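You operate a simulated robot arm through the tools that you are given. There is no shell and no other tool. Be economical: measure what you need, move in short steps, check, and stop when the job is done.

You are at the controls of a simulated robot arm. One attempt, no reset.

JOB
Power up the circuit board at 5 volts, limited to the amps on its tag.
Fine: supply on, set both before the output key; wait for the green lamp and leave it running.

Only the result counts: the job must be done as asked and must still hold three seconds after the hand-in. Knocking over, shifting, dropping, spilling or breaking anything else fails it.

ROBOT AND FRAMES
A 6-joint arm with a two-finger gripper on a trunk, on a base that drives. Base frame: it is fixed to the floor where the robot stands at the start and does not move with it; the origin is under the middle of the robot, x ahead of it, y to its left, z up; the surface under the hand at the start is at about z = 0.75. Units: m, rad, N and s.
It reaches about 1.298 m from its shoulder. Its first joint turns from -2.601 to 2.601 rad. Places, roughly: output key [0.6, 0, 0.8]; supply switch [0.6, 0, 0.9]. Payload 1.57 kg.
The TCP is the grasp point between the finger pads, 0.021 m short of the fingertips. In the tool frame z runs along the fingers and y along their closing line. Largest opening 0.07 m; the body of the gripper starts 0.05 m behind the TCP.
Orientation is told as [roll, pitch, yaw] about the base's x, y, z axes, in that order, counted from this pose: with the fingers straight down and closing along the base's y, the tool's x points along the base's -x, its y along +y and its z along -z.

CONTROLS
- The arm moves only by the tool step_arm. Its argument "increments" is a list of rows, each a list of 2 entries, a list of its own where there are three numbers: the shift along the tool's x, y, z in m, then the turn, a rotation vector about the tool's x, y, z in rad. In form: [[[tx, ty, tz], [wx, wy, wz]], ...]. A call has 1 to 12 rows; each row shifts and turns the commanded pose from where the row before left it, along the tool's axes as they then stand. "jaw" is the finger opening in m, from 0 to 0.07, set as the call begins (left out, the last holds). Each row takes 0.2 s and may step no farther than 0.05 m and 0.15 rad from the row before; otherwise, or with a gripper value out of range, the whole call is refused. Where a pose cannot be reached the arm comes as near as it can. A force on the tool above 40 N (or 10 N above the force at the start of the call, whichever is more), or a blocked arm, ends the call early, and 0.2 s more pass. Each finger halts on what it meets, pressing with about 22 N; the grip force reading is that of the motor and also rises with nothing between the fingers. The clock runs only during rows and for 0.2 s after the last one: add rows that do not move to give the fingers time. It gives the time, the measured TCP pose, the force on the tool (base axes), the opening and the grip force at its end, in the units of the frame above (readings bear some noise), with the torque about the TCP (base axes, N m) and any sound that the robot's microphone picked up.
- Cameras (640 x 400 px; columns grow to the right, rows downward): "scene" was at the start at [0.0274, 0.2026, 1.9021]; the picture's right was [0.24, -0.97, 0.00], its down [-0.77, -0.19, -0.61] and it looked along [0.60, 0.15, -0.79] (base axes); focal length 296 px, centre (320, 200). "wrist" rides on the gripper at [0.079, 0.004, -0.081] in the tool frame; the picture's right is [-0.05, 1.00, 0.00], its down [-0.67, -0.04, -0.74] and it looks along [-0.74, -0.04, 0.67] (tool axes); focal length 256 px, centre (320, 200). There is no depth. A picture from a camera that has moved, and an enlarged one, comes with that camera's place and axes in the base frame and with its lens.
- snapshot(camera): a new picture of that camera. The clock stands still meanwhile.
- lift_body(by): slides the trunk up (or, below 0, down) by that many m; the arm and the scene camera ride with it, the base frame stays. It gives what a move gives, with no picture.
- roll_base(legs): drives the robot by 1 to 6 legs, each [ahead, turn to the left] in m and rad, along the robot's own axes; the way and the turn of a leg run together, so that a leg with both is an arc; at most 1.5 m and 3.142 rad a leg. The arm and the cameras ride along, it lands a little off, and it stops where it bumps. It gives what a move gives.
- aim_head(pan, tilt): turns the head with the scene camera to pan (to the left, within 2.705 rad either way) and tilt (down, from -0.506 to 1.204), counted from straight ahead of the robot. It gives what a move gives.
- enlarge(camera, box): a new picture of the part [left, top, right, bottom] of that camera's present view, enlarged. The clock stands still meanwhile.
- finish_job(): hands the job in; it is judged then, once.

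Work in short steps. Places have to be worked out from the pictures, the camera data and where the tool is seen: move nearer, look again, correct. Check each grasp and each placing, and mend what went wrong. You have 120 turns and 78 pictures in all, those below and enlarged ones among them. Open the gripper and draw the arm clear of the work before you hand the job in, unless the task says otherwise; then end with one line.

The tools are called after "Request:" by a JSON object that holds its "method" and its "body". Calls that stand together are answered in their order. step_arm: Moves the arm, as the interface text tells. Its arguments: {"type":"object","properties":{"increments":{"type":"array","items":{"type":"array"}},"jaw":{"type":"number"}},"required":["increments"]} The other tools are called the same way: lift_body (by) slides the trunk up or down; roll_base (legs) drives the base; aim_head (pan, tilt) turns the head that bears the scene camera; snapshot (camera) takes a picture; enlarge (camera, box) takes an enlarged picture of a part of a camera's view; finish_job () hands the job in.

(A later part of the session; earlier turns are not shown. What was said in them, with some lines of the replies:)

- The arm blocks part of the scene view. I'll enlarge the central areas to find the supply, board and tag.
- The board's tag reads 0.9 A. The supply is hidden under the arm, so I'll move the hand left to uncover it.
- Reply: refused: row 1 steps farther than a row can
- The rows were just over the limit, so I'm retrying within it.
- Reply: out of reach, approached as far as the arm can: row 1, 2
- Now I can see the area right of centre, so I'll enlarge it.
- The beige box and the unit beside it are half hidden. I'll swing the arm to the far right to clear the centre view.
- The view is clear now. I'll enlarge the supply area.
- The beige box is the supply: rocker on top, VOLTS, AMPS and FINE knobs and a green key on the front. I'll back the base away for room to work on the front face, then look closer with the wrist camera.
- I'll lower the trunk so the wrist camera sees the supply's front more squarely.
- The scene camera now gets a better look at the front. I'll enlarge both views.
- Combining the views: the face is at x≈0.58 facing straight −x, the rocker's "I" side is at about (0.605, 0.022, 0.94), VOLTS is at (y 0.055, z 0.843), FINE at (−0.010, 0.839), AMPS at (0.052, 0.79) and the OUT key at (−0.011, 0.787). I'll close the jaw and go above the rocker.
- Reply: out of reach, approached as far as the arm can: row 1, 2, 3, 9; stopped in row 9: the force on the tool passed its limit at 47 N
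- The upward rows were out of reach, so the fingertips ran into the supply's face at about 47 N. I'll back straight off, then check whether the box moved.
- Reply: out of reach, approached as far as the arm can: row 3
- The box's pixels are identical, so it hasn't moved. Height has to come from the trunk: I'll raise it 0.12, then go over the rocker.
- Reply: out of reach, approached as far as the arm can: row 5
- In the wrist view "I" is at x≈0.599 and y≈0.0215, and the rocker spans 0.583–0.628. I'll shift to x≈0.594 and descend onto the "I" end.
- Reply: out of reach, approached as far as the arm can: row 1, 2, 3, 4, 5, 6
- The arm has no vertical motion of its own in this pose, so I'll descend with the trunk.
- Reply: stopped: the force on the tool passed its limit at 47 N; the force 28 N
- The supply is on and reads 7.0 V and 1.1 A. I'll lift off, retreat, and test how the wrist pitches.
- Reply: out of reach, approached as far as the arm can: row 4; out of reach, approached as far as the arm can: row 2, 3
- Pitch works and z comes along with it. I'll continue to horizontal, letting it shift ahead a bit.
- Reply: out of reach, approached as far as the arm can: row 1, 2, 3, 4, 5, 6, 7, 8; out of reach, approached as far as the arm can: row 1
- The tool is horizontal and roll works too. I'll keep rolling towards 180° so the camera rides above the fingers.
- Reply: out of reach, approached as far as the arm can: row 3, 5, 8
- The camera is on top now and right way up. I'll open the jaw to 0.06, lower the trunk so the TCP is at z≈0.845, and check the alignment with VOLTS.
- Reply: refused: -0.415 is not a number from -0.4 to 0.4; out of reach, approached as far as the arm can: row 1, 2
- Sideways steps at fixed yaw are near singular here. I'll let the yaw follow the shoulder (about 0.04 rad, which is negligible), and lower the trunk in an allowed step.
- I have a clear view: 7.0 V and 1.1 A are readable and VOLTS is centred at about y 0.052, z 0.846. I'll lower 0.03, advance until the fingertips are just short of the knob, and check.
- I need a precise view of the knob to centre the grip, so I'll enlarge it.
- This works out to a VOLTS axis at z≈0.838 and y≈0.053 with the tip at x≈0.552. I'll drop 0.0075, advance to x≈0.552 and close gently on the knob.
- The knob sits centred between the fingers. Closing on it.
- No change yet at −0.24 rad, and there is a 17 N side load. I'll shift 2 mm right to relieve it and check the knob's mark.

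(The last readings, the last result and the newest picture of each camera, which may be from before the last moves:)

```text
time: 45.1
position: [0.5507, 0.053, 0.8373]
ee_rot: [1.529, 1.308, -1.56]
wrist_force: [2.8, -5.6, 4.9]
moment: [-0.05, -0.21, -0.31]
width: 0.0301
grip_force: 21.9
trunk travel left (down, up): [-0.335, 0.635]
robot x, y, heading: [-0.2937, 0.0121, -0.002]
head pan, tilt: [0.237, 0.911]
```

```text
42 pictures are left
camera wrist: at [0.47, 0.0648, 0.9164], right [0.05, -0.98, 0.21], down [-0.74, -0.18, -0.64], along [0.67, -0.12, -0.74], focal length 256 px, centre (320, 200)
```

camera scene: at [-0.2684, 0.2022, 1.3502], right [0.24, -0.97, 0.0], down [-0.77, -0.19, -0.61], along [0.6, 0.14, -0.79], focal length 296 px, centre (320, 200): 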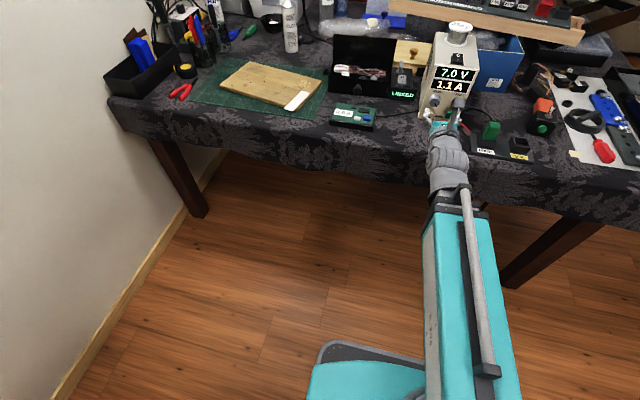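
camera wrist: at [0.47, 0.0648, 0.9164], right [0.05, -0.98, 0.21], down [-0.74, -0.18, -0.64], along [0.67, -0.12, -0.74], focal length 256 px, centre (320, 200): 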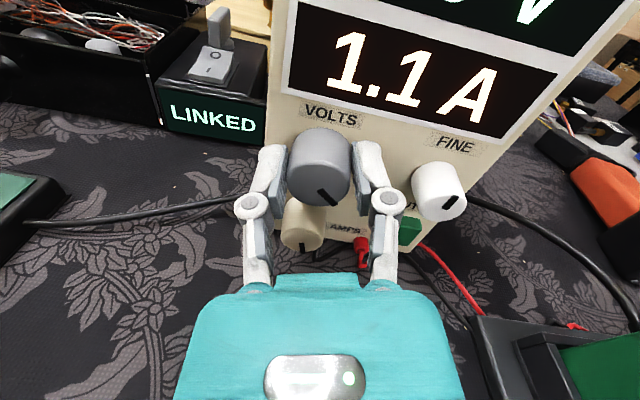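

The grip is firm now and the mark appears to move with the gripper. Turning further counter-clockwise.

Request:
{"method": "step_arm", "body": {"increments": [[[0, 0, 0], [0, 0, -0.12]], [[0, 0, 0], [0, 0, -0.12]], [[0, 0, 0], [0, 0, 0]]]}}

Request:
{"method": "enlarge", "body": {"camera": "scene", "box": [400, 30, 500, 130]}}

```text
time: 46.0
position: [0.5507, 0.0532, 0.8375]
ee_rot: [1.544, 1.066, -1.539]
wrist_force: [-1.3, 5.6, 1.7]
moment: [0.05, -0.05, -0.22]
width: 0.0298
grip_force: 22.6
trunk travel left (down, up): [-0.335, 0.635]
robot x, y, heading: [-0.2928, 0.0146, -0.003]
head pan, tilt: [0.237, 0.911]
```

```text
4.00 times, centred on (450, 80) of scene
camera zoom: at [-0.2687, 0.2027, 1.3125], right [0.24, -0.97, 0.0], down [-0.77, -0.19, -0.61], along [0.6, 0.14, -0.79], focal length 1185 px, centre (-200, 680)
```

zoom: 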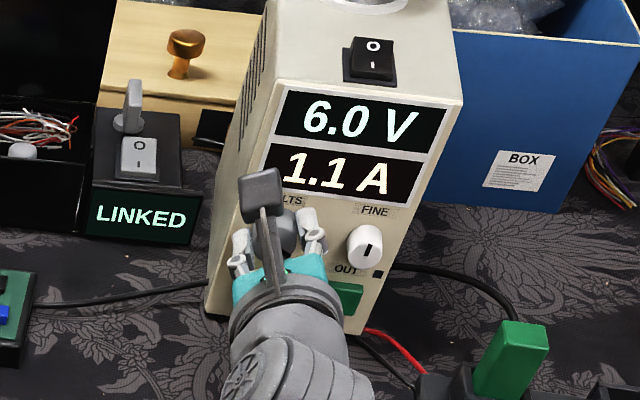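

The display reads 6.0 V, so 1 V steps and counter-clockwise lowers it. Turning further.

Request:
{"method": "step_arm", "body": {"increments": [[[0, 0, 0], [0, 0, -0.12]], [[0, 0, 0], [0, 0, -0.12]], [[0, 0, 0], [0, 0, 0]]]}}

Request:
{"method": "enlarge", "body": {"camera": "scene", "box": [400, 30, 500, 130]}}

```text
time: 46.8
position: [0.5512, 0.0533, 0.8378]
ee_rot: [1.551, 0.826, -1.531]
wrist_force: [-4.6, 10.7, 0.7]
moment: [-0.02, 0.11, 0.15]
width: 0.0301
grip_force: 21.6
trunk travel left (down, up): [-0.335, 0.635]
robot x, y, heading: [-0.2926, 0.0143, 0.0]
head pan, tilt: [0.237, 0.911]
```

```text
4.00 times, centred on (450, 80) of scene
camera zoom: at [-0.2683, 0.2031, 1.3124], right [0.24, -0.97, 0.0], down [-0.77, -0.19, -0.61], along [0.6, 0.14, -0.79], focal length 1185 px, centre (-200, 680)
```

zoom: 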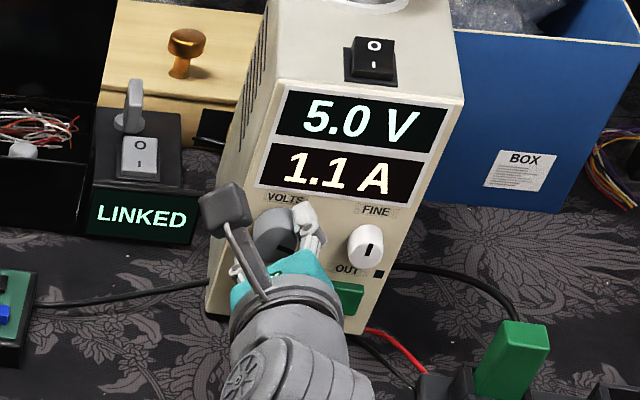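

It reads 5.0 V. I'll release the knob, back out along the tool axis and check that it holds.

Request:
{"method": "step_arm", "body": {"increments": [[[0, 0, 0], [0, 0, 0]], [[0, 0, 0], [0, 0, 0]], [[0, 0, 0], [0, 0, 0]]], "jaw": 0.06}}

Request:
{"method": "step_arm", "body": {"increments": [[[0, 0, -0.04], [0, 0, 0]], [[0, 0, -0.04], [0, 0, 0]], [[0, 0, -0.02], [0, 0, 0]]]}}

Request:
{"method": "enlarge", "body": {"camera": "scene", "box": [400, 30, 500, 130]}}

```text
time: 47.5
position: [0.5511, 0.0528, 0.8381]
ee_rot: [1.552, 0.826, -1.531]
wrist_force: [0.1, 0.3, -0.6]
moment: [-0.04, 0.02, -0.02]
width: 0.0601
grip_force: 0.0
trunk travel left (down, up): [-0.335, 0.635]
robot x, y, heading: [-0.2955, 0.0123, 0.004]
head pan, tilt: [0.237, 0.911]
```

```text
time: 48.4
position: [0.4516, 0.0485, 0.8389]
ee_rot: [1.554, 0.827, -1.531]
wrist_force: [-0.5, 0.0, 0.5]
moment: [-0.01, 0.0, 0.01]
width: 0.0602
grip_force: 0.0
trunk travel left (down, up): [-0.335, 0.635]
robot x, y, heading: [-0.2915, 0.0137, 0.005]
head pan, tilt: [0.237, 0.911]
```

```text
4.00 times, centred on (450, 80) of scene
camera zoom: at [-0.2683, 0.2022, 1.3127], right [0.24, -0.97, 0.0], down [-0.77, -0.19, -0.61], along [0.6, 0.15, -0.79], focal length 1185 px, centre (-200, 680)
```

zoom: 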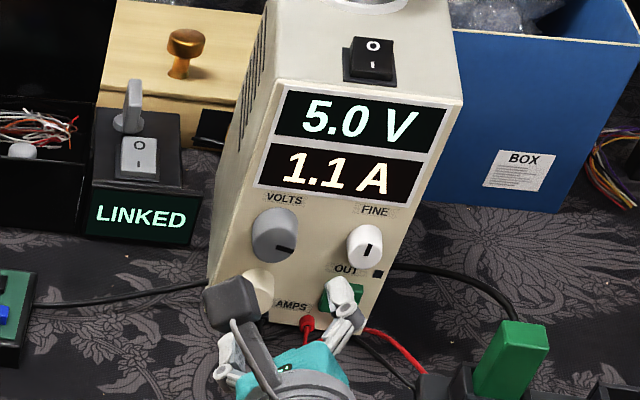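

5.0 V holds. Next AMPS: I'll roll back upright, tilt the tool about 10° nose-down so the wrist clears the table edge, then view.

Request:
{"method": "step_arm", "body": {"increments": [[[0, 0, 0], [0, 0, 0.14]], [[0, 0, 0], [0, 0, 0.14]], [[0, 0, 0], [0, 0, 0.14]], [[0, 0, 0], [0, 0, 0.14]], [[0, 0, 0], [0, 0, 0.14]], [[0, 0, 0], [0, -0.09, 0]], [[0, 0, 0], [0, -0.09, 0]], [[0, 0, 0], [0, 0, 0]]], "jaw": 0.05}}

Request:
{"method": "snapshot", "body": {"camera": "wrist"}}

```text
time: 50.1
position: [0.4506, 0.0418, 0.8042]
ee_rot: [0.225, 1.375, -2.86]
wrist_force: [0.4, -0.1, 0.6]
moment: [-0.01, -0.01, 0.02]
width: 0.0502
grip_force: 0.0
out of reach, approached as far as the arm can: row 6, 7
trunk travel left (down, up): [-0.335, 0.635]
robot x, y, heading: [-0.2926, 0.0143, 0.0]
head pan, tilt: [0.237, 0.911]
```

```text
38 pictures are left
camera wrist: at [0.3868, 0.0375, 0.8977], right [0.05, -1.0, -0.01], down [-0.86, -0.04, -0.51], along [0.51, 0.03, -0.86], focal length 256 px, centre (320, 200)
```

wrist: 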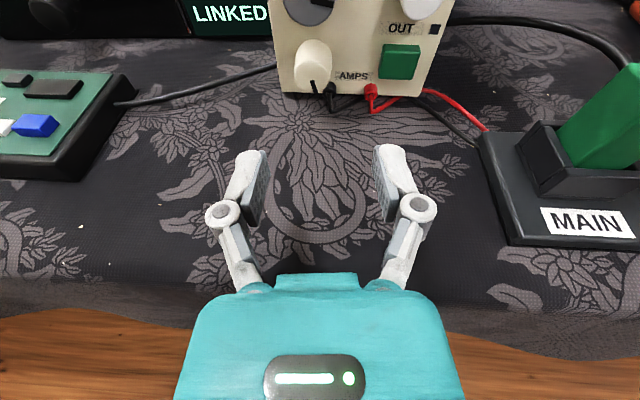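

The tilt is about 0.19 rad. AMPS works out to y≈0.052, z≈0.79. I'll lower 0.013, advance most of the way and check clearance to the black terminal.

Request:
{"method": "lift_body", "body": {"by": -0.013}}

Request:
{"method": "step_arm", "body": {"increments": [[[0.0075, -0.005, 0.039], [0.007, 0, 0]], [[0.005, -0.003, 0.024], [0.004, 0, 0]], [[0, 0, 0], [0, 0, 0]]]}}

Request:
{"method": "enlarge", "body": {"camera": "wrist", "box": [200, 40, 460, 240]}}

```text
time: 50.8
position: [0.4522, 0.0422, 0.7921]
ee_rot: [0.223, 1.374, -2.86]
wrist_force: [0.2, 0.3, 0.0]
moment: [0.04, 0.04, -0.02]
width: 0.0501
grip_force: 0.0
trunk travel left (down, up): [-0.322, 0.648]
robot x, y, heading: [-0.2949, 0.0146, -0.003]
head pan, tilt: [0.237, 0.911]
```

```text
time: 51.6
position: [0.5153, 0.0539, 0.7924]
ee_rot: [0.21, 1.375, -2.859]
wrist_force: [-0.5, 0.4, 0.2]
moment: [-0.02, -0.01, 0.01]
width: 0.0499
grip_force: 0.0
trunk travel left (down, up): [-0.322, 0.648]
robot x, y, heading: [-0.2978, 0.0155, 0.004]
head pan, tilt: [0.237, 0.911]
```

```text
2.00 times, centred on (330, 140) of wrist
camera zoom: at [0.4506, 0.0486, 0.8847], right [0.06, -1.0, -0.01], down [-0.86, -0.05, -0.51], along [0.51, 0.04, -0.86], focal length 512 px, centre (300, 320)
```

zoom: 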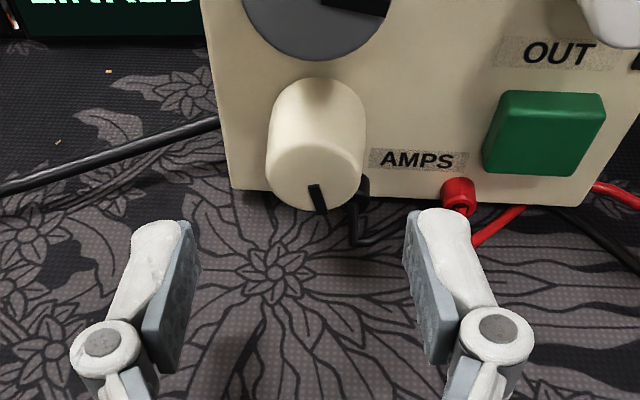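

The knob is about 4 mm right of the grip axis, and the black terminal sits just below its right side. I'll shift right, pre-roll −0.26 so the right finger is higher, narrow the jaw and advance.

Request:
{"method": "step_arm", "body": {"increments": [[[0, 0.004, 0], [-0.004, 0, 0]], [[0, 0, 0], [0, 0, -0.13]], [[0, 0, 0], [0, 0, -0.13]], [[0, 0, 0], [0, 0, 0]]], "jaw": 0.04}}

Request:
{"method": "lift_body", "body": {"by": -0.002}}

Request:
{"method": "enlarge", "body": {"camera": "wrist", "box": [200, 40, 460, 240]}}

```text
time: 52.6
position: [0.5153, 0.05, 0.7919]
ee_rot: [0.999, 1.215, -2.051]
wrist_force: [-0.5, 0.7, 0.3]
moment: [0.03, 0.0, 0.01]
width: 0.0399
grip_force: 0.0
trunk travel left (down, up): [-0.322, 0.648]
robot x, y, heading: [-0.2969, 0.0114, 0.002]
head pan, tilt: [0.237, 0.911]
```

```text
time: 53.1
position: [0.5138, 0.051, 0.7891]
ee_rot: [0.997, 1.215, -2.052]
wrist_force: [0.1, -0.3, -0.4]
moment: [0.0, 0.01, -0.01]
width: 0.0401
grip_force: 0.2
trunk travel left (down, up): [-0.32, 0.65]
robot x, y, heading: [-0.2921, 0.0171, -0.001]
head pan, tilt: [0.237, 0.911]
```

```text
2.00 times, centred on (330, 140) of wrist
camera zoom: at [0.4487, 0.0656, 0.8805], right [0.11, -0.96, 0.24], down [-0.84, -0.22, -0.49], along [0.53, -0.15, -0.83], focal length 512 px, centre (300, 320)
```

zoom: 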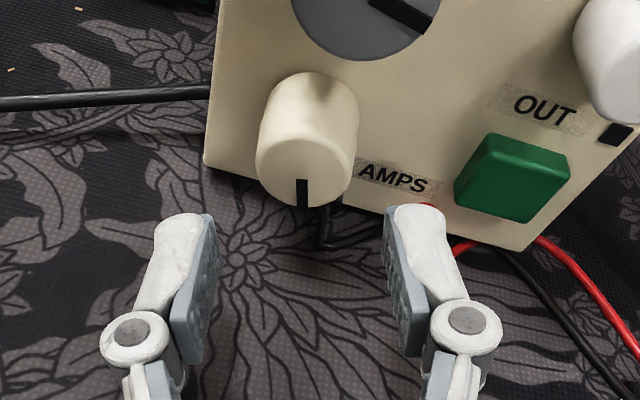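

Aligned. Advancing about 0.037 horizontally and closing on AMPS.

Request:
{"method": "step_arm", "body": {"increments": [[[0.0033, 0.0009, 0.018], [0, 0, 0]], [[0.0033, 0.0009, 0.018], [0, 0, 0]], [[0, 0, 0], [0, 0, 0]]]}}

Request:
{"method": "step_arm", "body": {"increments": [[[0, 0, 0], [0, 0, 0]], [[0, 0, 0], [0, 0, 0]]], "jaw": 0.022}}

Request:
{"method": "enlarge", "body": {"camera": "wrist", "box": [200, 60, 460, 260]}}

```text
time: 53.9
position: [0.5517, 0.053, 0.7887]
ee_rot: [0.999, 1.216, -2.052]
wrist_force: [0.0, -0.7, -0.5]
moment: [-0.01, 0.01, -0.01]
width: 0.04
grip_force: 0.1
trunk travel left (down, up): [-0.32, 0.65]
robot x, y, heading: [-0.2955, 0.0151, -0.002]
head pan, tilt: [0.237, 0.911]
```

```text
time: 54.5
position: [0.5513, 0.0528, 0.7897]
ee_rot: [1.001, 1.215, -2.054]
wrist_force: [0.0, -10.8, 1.8]
moment: [0.0, -0.24, -0.48]
width: 0.0277
grip_force: 21.8
trunk travel left (down, up): [-0.32, 0.65]
robot x, y, heading: [-0.2924, 0.0113, -0.003]
head pan, tilt: [0.237, 0.911]
```

```text
2.00 times, centred on (330, 160) of wrist
camera zoom: at [0.485, 0.0674, 0.8809], right [0.1, -0.96, 0.24], down [-0.84, -0.22, -0.5], along [0.53, -0.15, -0.83], focal length 512 px, centre (300, 280)
```

zoom: 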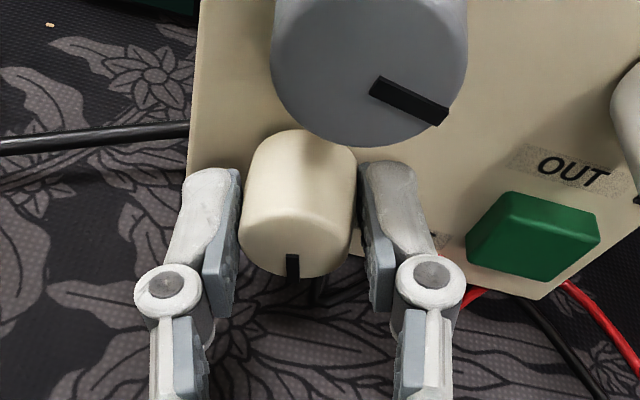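

Gripped. I'll ease right 1 mm, tighten and turn counter-clockwise in small steps.

Request:
{"method": "step_arm", "body": {"increments": [[[0, 0.0012, 0], [0, 0, 0]], [[0, 0, 0], [0, 0, -0.12]], [[0, 0, 0], [0, 0, -0.12]], [[0, 0, 0], [0, 0, -0.12]], [[0, 0, 0], [0, 0, -0.08]], [[0, 0, 0], [0, 0, 0]]], "jaw": 0}}

Request:
{"method": "enlarge", "body": {"camera": "scene", "box": [400, 30, 500, 130]}}

```text
time: 55.9
position: [0.5525, 0.0522, 0.7904]
ee_rot: [1.294, 0.806, -1.711]
wrist_force: [-4.4, 5.1, 0.8]
moment: [0.03, -0.22, 0.0]
width: 0.0285
grip_force: 22.0
trunk travel left (down, up): [-0.32, 0.65]
robot x, y, heading: [-0.2952, 0.0156, -0.002]
head pan, tilt: [0.237, 0.911]
```

```text
4.00 times, centred on (450, 80) of scene
camera zoom: at [-0.2689, 0.2026, 1.2976], right [0.24, -0.97, 0.0], down [-0.77, -0.19, -0.61], along [0.6, 0.14, -0.79], focal length 1185 px, centre (-200, 680)
```

zoom: 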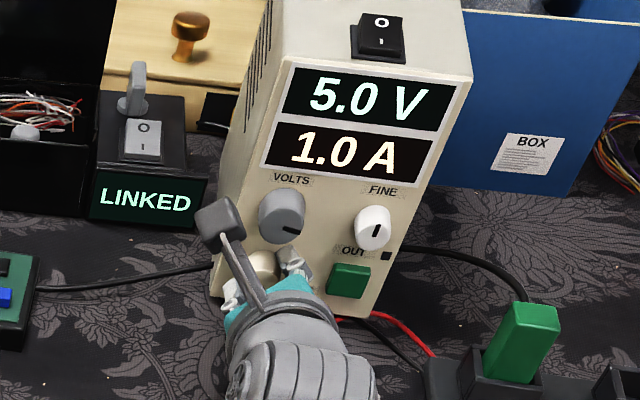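

It reads 1.0 A after −0.44 rad. Turning about 0.3 more.

Request:
{"method": "step_arm", "body": {"increments": [[[0, 0, 0], [0, 0, -0.1]], [[0, 0, 0], [0, 0, -0.1]], [[0, 0, 0], [0, 0, -0.1]], [[0, 0, 0], [0, 0, 0]]]}}

Request:
{"method": "enlarge", "body": {"camera": "scene", "box": [400, 30, 500, 130]}}

```text
time: 56.9
position: [0.552, 0.052, 0.7913]
ee_rot: [1.356, 0.514, -1.621]
wrist_force: [-5.9, 0.4, 0.1]
moment: [-0.05, -0.17, -0.09]
width: 0.0288
grip_force: 22.0
trunk travel left (down, up): [-0.32, 0.65]
robot x, y, heading: [-0.2941, 0.0123, 0.002]
head pan, tilt: [0.237, 0.911]
```

```text
4.00 times, centred on (450, 80) of scene
camera zoom: at [-0.2687, 0.2023, 1.2976], right [0.24, -0.97, 0.0], down [-0.77, -0.19, -0.61], along [0.6, 0.14, -0.79], focal length 1185 px, centre (-200, 680)
```

zoom: 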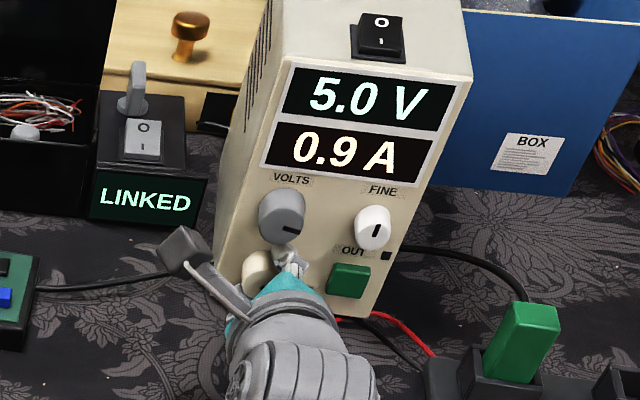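

It reads 0.9 A. I'll release (jaw to 0.04 to stay clear of VOLTS) and back straight out.

Request:
{"method": "step_arm", "body": {"increments": [[[0, 0, 0], [0, 0, 0]], [[0, 0, 0], [0, 0, 0]]], "jaw": 0.04}}

Request:
{"method": "step_arm", "body": {"increments": [[[-0.004, -0.0064, -0.039], [0, 0, 0]], [[-0.004, -0.0064, -0.039], [0, 0, 0]], [[-0.002, -0.0032, -0.02], [0, 0, 0]]]}}

Request:
{"method": "enlarge", "body": {"camera": "scene", "box": [400, 30, 500, 130]}}

```text
time: 57.5
position: [0.5517, 0.0519, 0.7888]
ee_rot: [1.353, 0.518, -1.619]
wrist_force: [-0.5, -0.4, -0.4]
moment: [0.0, 0.04, 0.02]
width: 0.0397
grip_force: 0.1
trunk travel left (down, up): [-0.32, 0.65]
robot x, y, heading: [-0.2946, 0.0101, -0.003]
head pan, tilt: [0.237, 0.911]
```

```text
time: 58.3
position: [0.4522, 0.0448, 0.7907]
ee_rot: [1.355, 0.52, -1.62]
wrist_force: [0.7, 0.0, 0.2]
moment: [0.0, 0.0, 0.01]
width: 0.0399
grip_force: 0.1
trunk travel left (down, up): [-0.32, 0.65]
robot x, y, heading: [-0.2928, 0.0129, 0.0]
head pan, tilt: [0.237, 0.911]
```

```text
4.00 times, centred on (450, 80) of scene
camera zoom: at [-0.2682, 0.2022, 1.2977], right [0.24, -0.97, 0.0], down [-0.77, -0.19, -0.61], along [0.6, 0.14, -0.79], focal length 1185 px, centre (-200, 680)
```

zoom: 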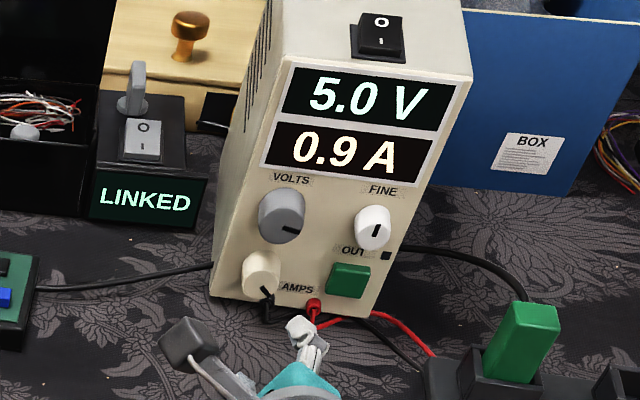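

Both hold at 5.0 V and 0.9 A. Now the OUT key at y≈−0.0095, z≈0.791: I'll roll upright, close the jaw and shift sideways with the shoulder's yaw.

Request:
{"method": "step_arm", "body": {"increments": [[[0, 0, 0], [0, 0, 0.14]], [[0, 0, 0], [0, 0, 0.14]], [[0, 0, 0], [0, 0, 0.14]], [[0, 0, 0], [0, 0, 0.14]], [[0, 0, 0], [0, 0, 0.14]], [[0, 0, 0], [0, 0, 0.14]], [[0, 0, 0], [0, 0, 0.14]], [[0, 0.018, 0], [-0.024, 0, 0]], [[0, 0.018, 0], [-0.024, 0, 0]], [[0, 0.018, 0], [-0.024, 0, 0]], [[0, 0, 0], [0, 0, 0]]], "jaw": 0}}

Request:
{"method": "snapshot", "body": {"camera": "wrist"}}

```text
time: 60.7
position: [0.4555, -0.0094, 0.7906]
ee_rot: [0.389, 1.371, -2.758]
wrist_force: [0.6, 0.0, 0.7]
moment: [0.0, 0.02, 0.0]
width: 0.0
grip_force: 21.8
trunk travel left (down, up): [-0.32, 0.65]
robot x, y, heading: [-0.2961, 0.0119, -0.002]
head pan, tilt: [0.237, 0.911]
```

```text
31 pictures are left
camera wrist: at [0.3897, -0.0067, 0.8836], right [-0.01, -1.0, 0.02], down [-0.85, 0.0, -0.52], along [0.52, -0.02, -0.85], focal length 256 px, centre (320, 200)
```

wrist: 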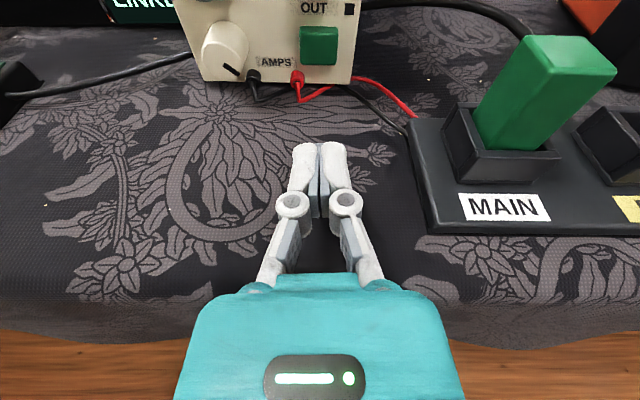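

The key is aligned on the tool axis. I'll raise 4 mm and advance to just short of it.

Request:
{"method": "lift_body", "body": {"by": 0.004}}

Request:
{"method": "step_arm", "body": {"increments": [[[0.0076, 0, 0.0393], [0, 0, 0]], [[0.0066, 0, 0.0344], [0, 0, 0]], [[0, 0, 0], [0, 0, 0]]]}}

Request:
{"method": "snapshot", "body": {"camera": "wrist"}}

```text
time: 61.2
position: [0.4554, -0.0092, 0.7942]
ee_rot: [0.391, 1.372, -2.758]
wrist_force: [0.2, -0.9, 0.8]
moment: [0.0, 0.01, -0.04]
width: 0.0002
grip_force: 21.5
trunk travel left (down, up): [-0.324, 0.646]
robot x, y, heading: [-0.2971, 0.014, 0.002]
head pan, tilt: [0.237, 0.911]
```

```text
time: 62.0
position: [0.5298, -0.0089, 0.7957]
ee_rot: [0.392, 1.374, -2.755]
wrist_force: [-0.5, 0.8, 0.4]
moment: [0.01, -0.01, -0.01]
width: 0.0
grip_force: 21.9
trunk travel left (down, up): [-0.324, 0.646]
robot x, y, heading: [-0.2973, 0.015, -0.001]
head pan, tilt: [0.237, 0.911]
```

```text
30 pictures are left
camera wrist: at [0.464, -0.0065, 0.8876], right [-0.01, -1.0, 0.02], down [-0.85, 0.0, -0.52], along [0.52, -0.02, -0.85], focal length 256 px, centre (320, 200)
```

wrist: 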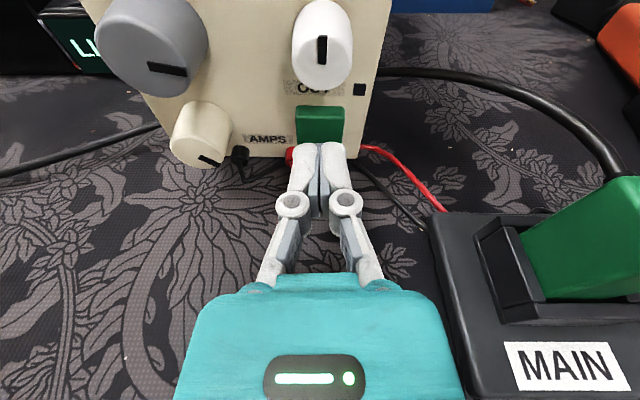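

On target. Advancing in small steps until the key presses.

Request:
{"method": "step_arm", "body": {"increments": [[[0.0011, 0, 0.006], [0, 0, 0]], [[0.0008, 0, 0.004], [0, 0, 0]], [[0.0006, 0, 0.003], [0, 0, 0]], [[0.0006, 0, 0.003], [0, 0, 0]], [[0.0006, 0, 0.003], [0, 0, 0]]]}}

Request:
{"method": "snapshot", "body": {"camera": "wrist"}}

```text
time: 63.2
position: [0.5489, -0.008, 0.7945]
ee_rot: [0.391, 1.374, -2.756]
wrist_force: [-2.4, -1.3, 0.3]
moment: [-0.01, -0.04, -0.04]
width: 0.0059
grip_force: 21.9
trunk travel left (down, up): [-0.324, 0.646]
robot x, y, heading: [-0.2939, 0.0117, 0.003]
head pan, tilt: [0.237, 0.911]
heard: click
```

```text
29 pictures are left
camera wrist: at [0.4834, -0.0062, 0.8877], right [-0.01, -1.0, 0.02], down [-0.85, 0.0, -0.52], along [0.52, -0.02, -0.85], focal length 256 px, centre (320, 200)
```

wrist: 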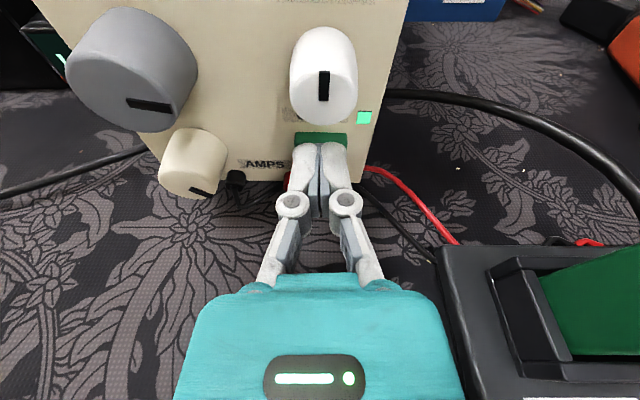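

A click, and the lamp lit green. I'll back straight out and check the readings and the lamp.

Request:
{"method": "step_arm", "body": {"increments": [[[-0.0076, 0, -0.0393], [0, 0, 0]], [[-0.0076, 0, -0.0393], [0, 0, 0]], [[-0.0076, 0, -0.0393], [0, 0, 0]], [[-0.0076, 0, -0.0393], [0, 0, 0]], [[0, 0, 0], [0, 0, 0]], [[0, 0, 0], [0, 0, 0]], [[0, 0, 0], [0, 0, 0]]]}}

Request:
{"method": "enlarge", "body": {"camera": "scene", "box": [320, 30, 520, 150]}}

Request:
{"method": "snapshot", "body": {"camera": "wrist"}}

```text
time: 64.8
position: [0.4245, -0.0087, 0.7952]
ee_rot: [0.389, 1.371, -2.757]
wrist_force: [0.0, -1.1, -1.2]
moment: [0.0, 0.0, 0.03]
width: 0.0
grip_force: 22.0
out of reach, approached as far as the arm can: row 4
trunk travel left (down, up): [-0.324, 0.646]
robot x, y, heading: [-0.2946, 0.0126, -0.001]
head pan, tilt: [0.237, 0.911]
```

```text
3.20 times, centred on (420, 90) of scene
camera zoom: at [-0.2684, 0.2022, 1.3017], right [0.24, -0.97, 0.0], down [-0.77, -0.19, -0.61], along [0.6, 0.15, -0.79], focal length 948 px, centre (0, 552)
```

zoom: 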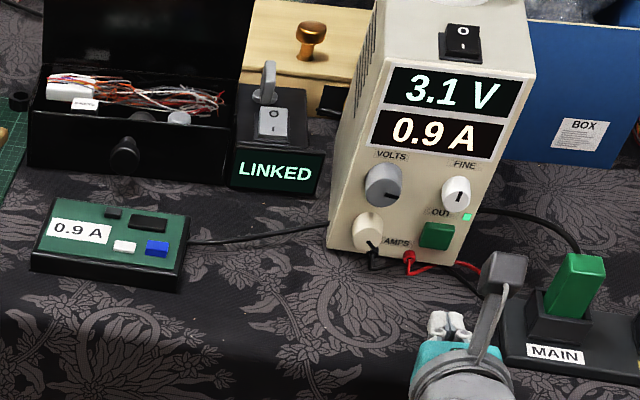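

```text
27 pictures are left
camera wrist: at [0.3596, -0.0068, 0.8875], right [-0.01, -1.0, 0.02], down [-0.85, 0.0, -0.52], along [0.52, -0.02, -0.85], focal length 256 px, centre (320, 200)
```

wrist: 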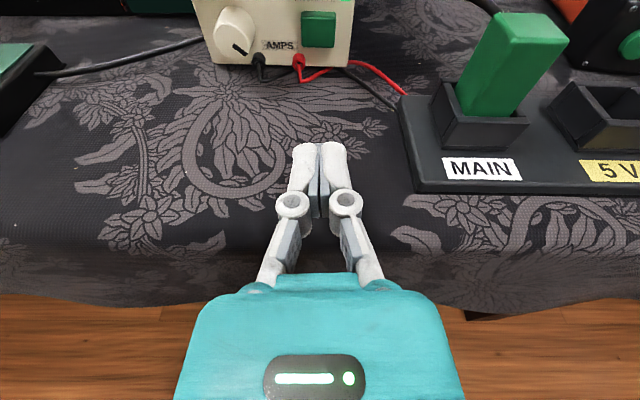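

The display shows 3.1 V at 0.9 A: either ramping up or current-limited. I'll wait a couple of seconds and look again.

Request:
{"method": "step_arm", "body": {"increments": [[[0, 0, 0], [0, 0, 0]], [[0, 0, 0], [0, 0, 0]], [[0, 0, 0], [0, 0, 0]], [[0, 0, 0], [0, 0, 0]], [[0, 0, 0], [0, 0, 0]], [[0, 0, 0], [0, 0, 0]], [[0, 0, 0], [0, 0, 0]], [[0, 0, 0], [0, 0, 0]], [[0, 0, 0], [0, 0, 0]], [[0, 0, 0], [0, 0, 0]]], "jaw": 0.04}}

Request:
{"method": "enlarge", "body": {"camera": "scene", "box": [320, 30, 520, 150]}}

```text
time: 67.0
position: [0.4248, -0.0086, 0.7947]
ee_rot: [0.389, 1.373, -2.756]
wrist_force: [-0.3, -0.9, -0.1]
moment: [0.01, -0.03, -0.01]
width: 0.04
grip_force: 0.1
trunk travel left (down, up): [-0.324, 0.646]
robot x, y, heading: [-0.2976, 0.014, -0.001]
head pan, tilt: [0.237, 0.911]
```

```text
3.20 times, centred on (420, 90) of scene
camera zoom: at [-0.2684, 0.2022, 1.3017], right [0.24, -0.97, 0.0], down [-0.77, -0.19, -0.61], along [0.6, 0.14, -0.79], focal length 948 px, centre (0, 552)
```

zoom: 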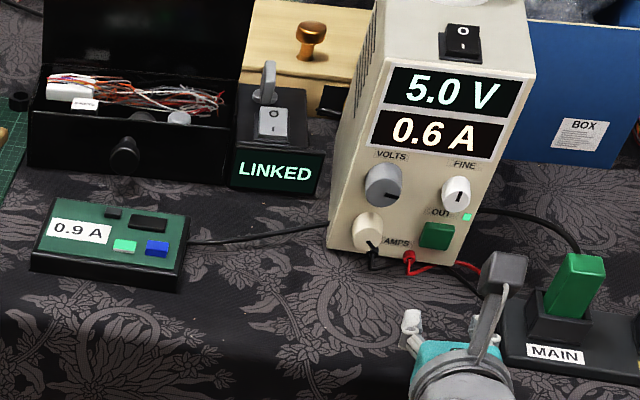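

The output ramped to 5.0 V at 0.6 A and the board's green lamp is lit. I'll open the gripper and raise the arm clear.

Request:
{"method": "lift_body", "body": {"by": 0.25}}

Request:
{"method": "step_arm", "body": {"increments": [[[0, 0, 0], [0, 0, 0]], [[0, 0, 0], [0, 0, 0]], [[0, 0, 0], [0, 0, 0]]], "jaw": 0.07}}

Request:
{"method": "snapshot", "body": {"camera": "scene"}}

```text
time: 69.6
position: [0.4254, -0.0074, 1.0449]
ee_rot: [0.39, 1.372, -2.757]
wrist_force: [-0.4, 0.0, 0.1]
moment: [-0.01, -0.05, -0.02]
width: 0.0402
grip_force: 0.1
trunk travel left (down, up): [-0.574, 0.396]
robot x, y, heading: [-0.2949, 0.0157, 0.002]
head pan, tilt: [0.237, 0.911]
```

```text
time: 70.4
position: [0.4253, -0.0089, 1.045]
ee_rot: [0.389, 1.372, -2.757]
wrist_force: [0.3, -0.1, -0.2]
moment: [-0.02, -0.03, 0.0]
width: 0.0701
grip_force: 0.0
trunk travel left (down, up): [-0.574, 0.396]
robot x, y, heading: [-0.2995, 0.0156, -0.0]
head pan, tilt: [0.237, 0.911]
```

```text
25 pictures are left
camera scene: at [-0.2684, 0.2022, 1.5517], right [0.24, -0.97, 0.0], down [-0.77, -0.19, -0.61], along [0.6, 0.14, -0.79], focal length 296 px, centre (320, 200)
```

scene: 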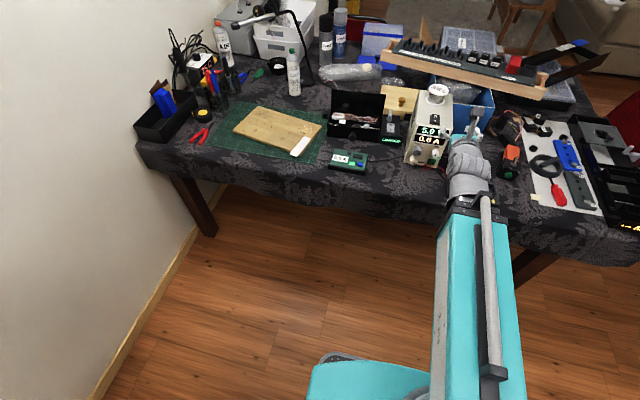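

The display seems to read something different, so I'll verify before handing in.

Request:
{"method": "enlarge", "body": {"camera": "scene", "box": [320, 80, 480, 180]}}

```text
4.00 times, centred on (400, 130) of scene
camera zoom: at [-0.2684, 0.2022, 1.5517], right [0.24, -0.97, 0.0], down [-0.77, -0.19, -0.61], along [0.6, 0.14, -0.79], focal length 1185 px, centre (0, 480)
```

zoom: 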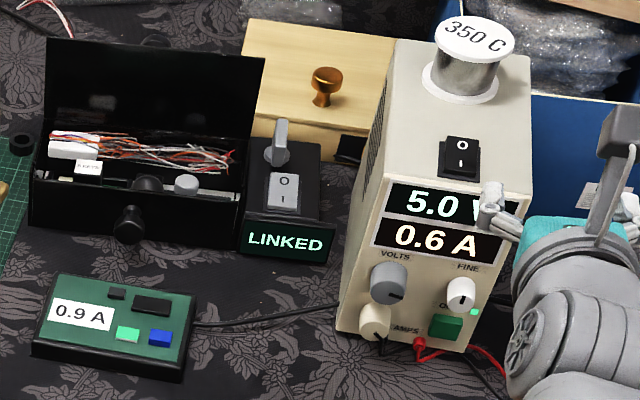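

The supply still reads 5.0 V and 0.6 A, both green lamps are lit, nothing has moved and the arm is clear. Handing in.

Request:
{"method": "finish_job", "body": {}}

```text
The job is handed in.
```

The circuit board is running at 5.0 V, with the limit set to the 0.9 A on its tag; it draws 0.6 A and its green lamp is lit. While lining up on the switch I bumped the supply's front face at about 47 N, but pictures from before and after show it did not move.
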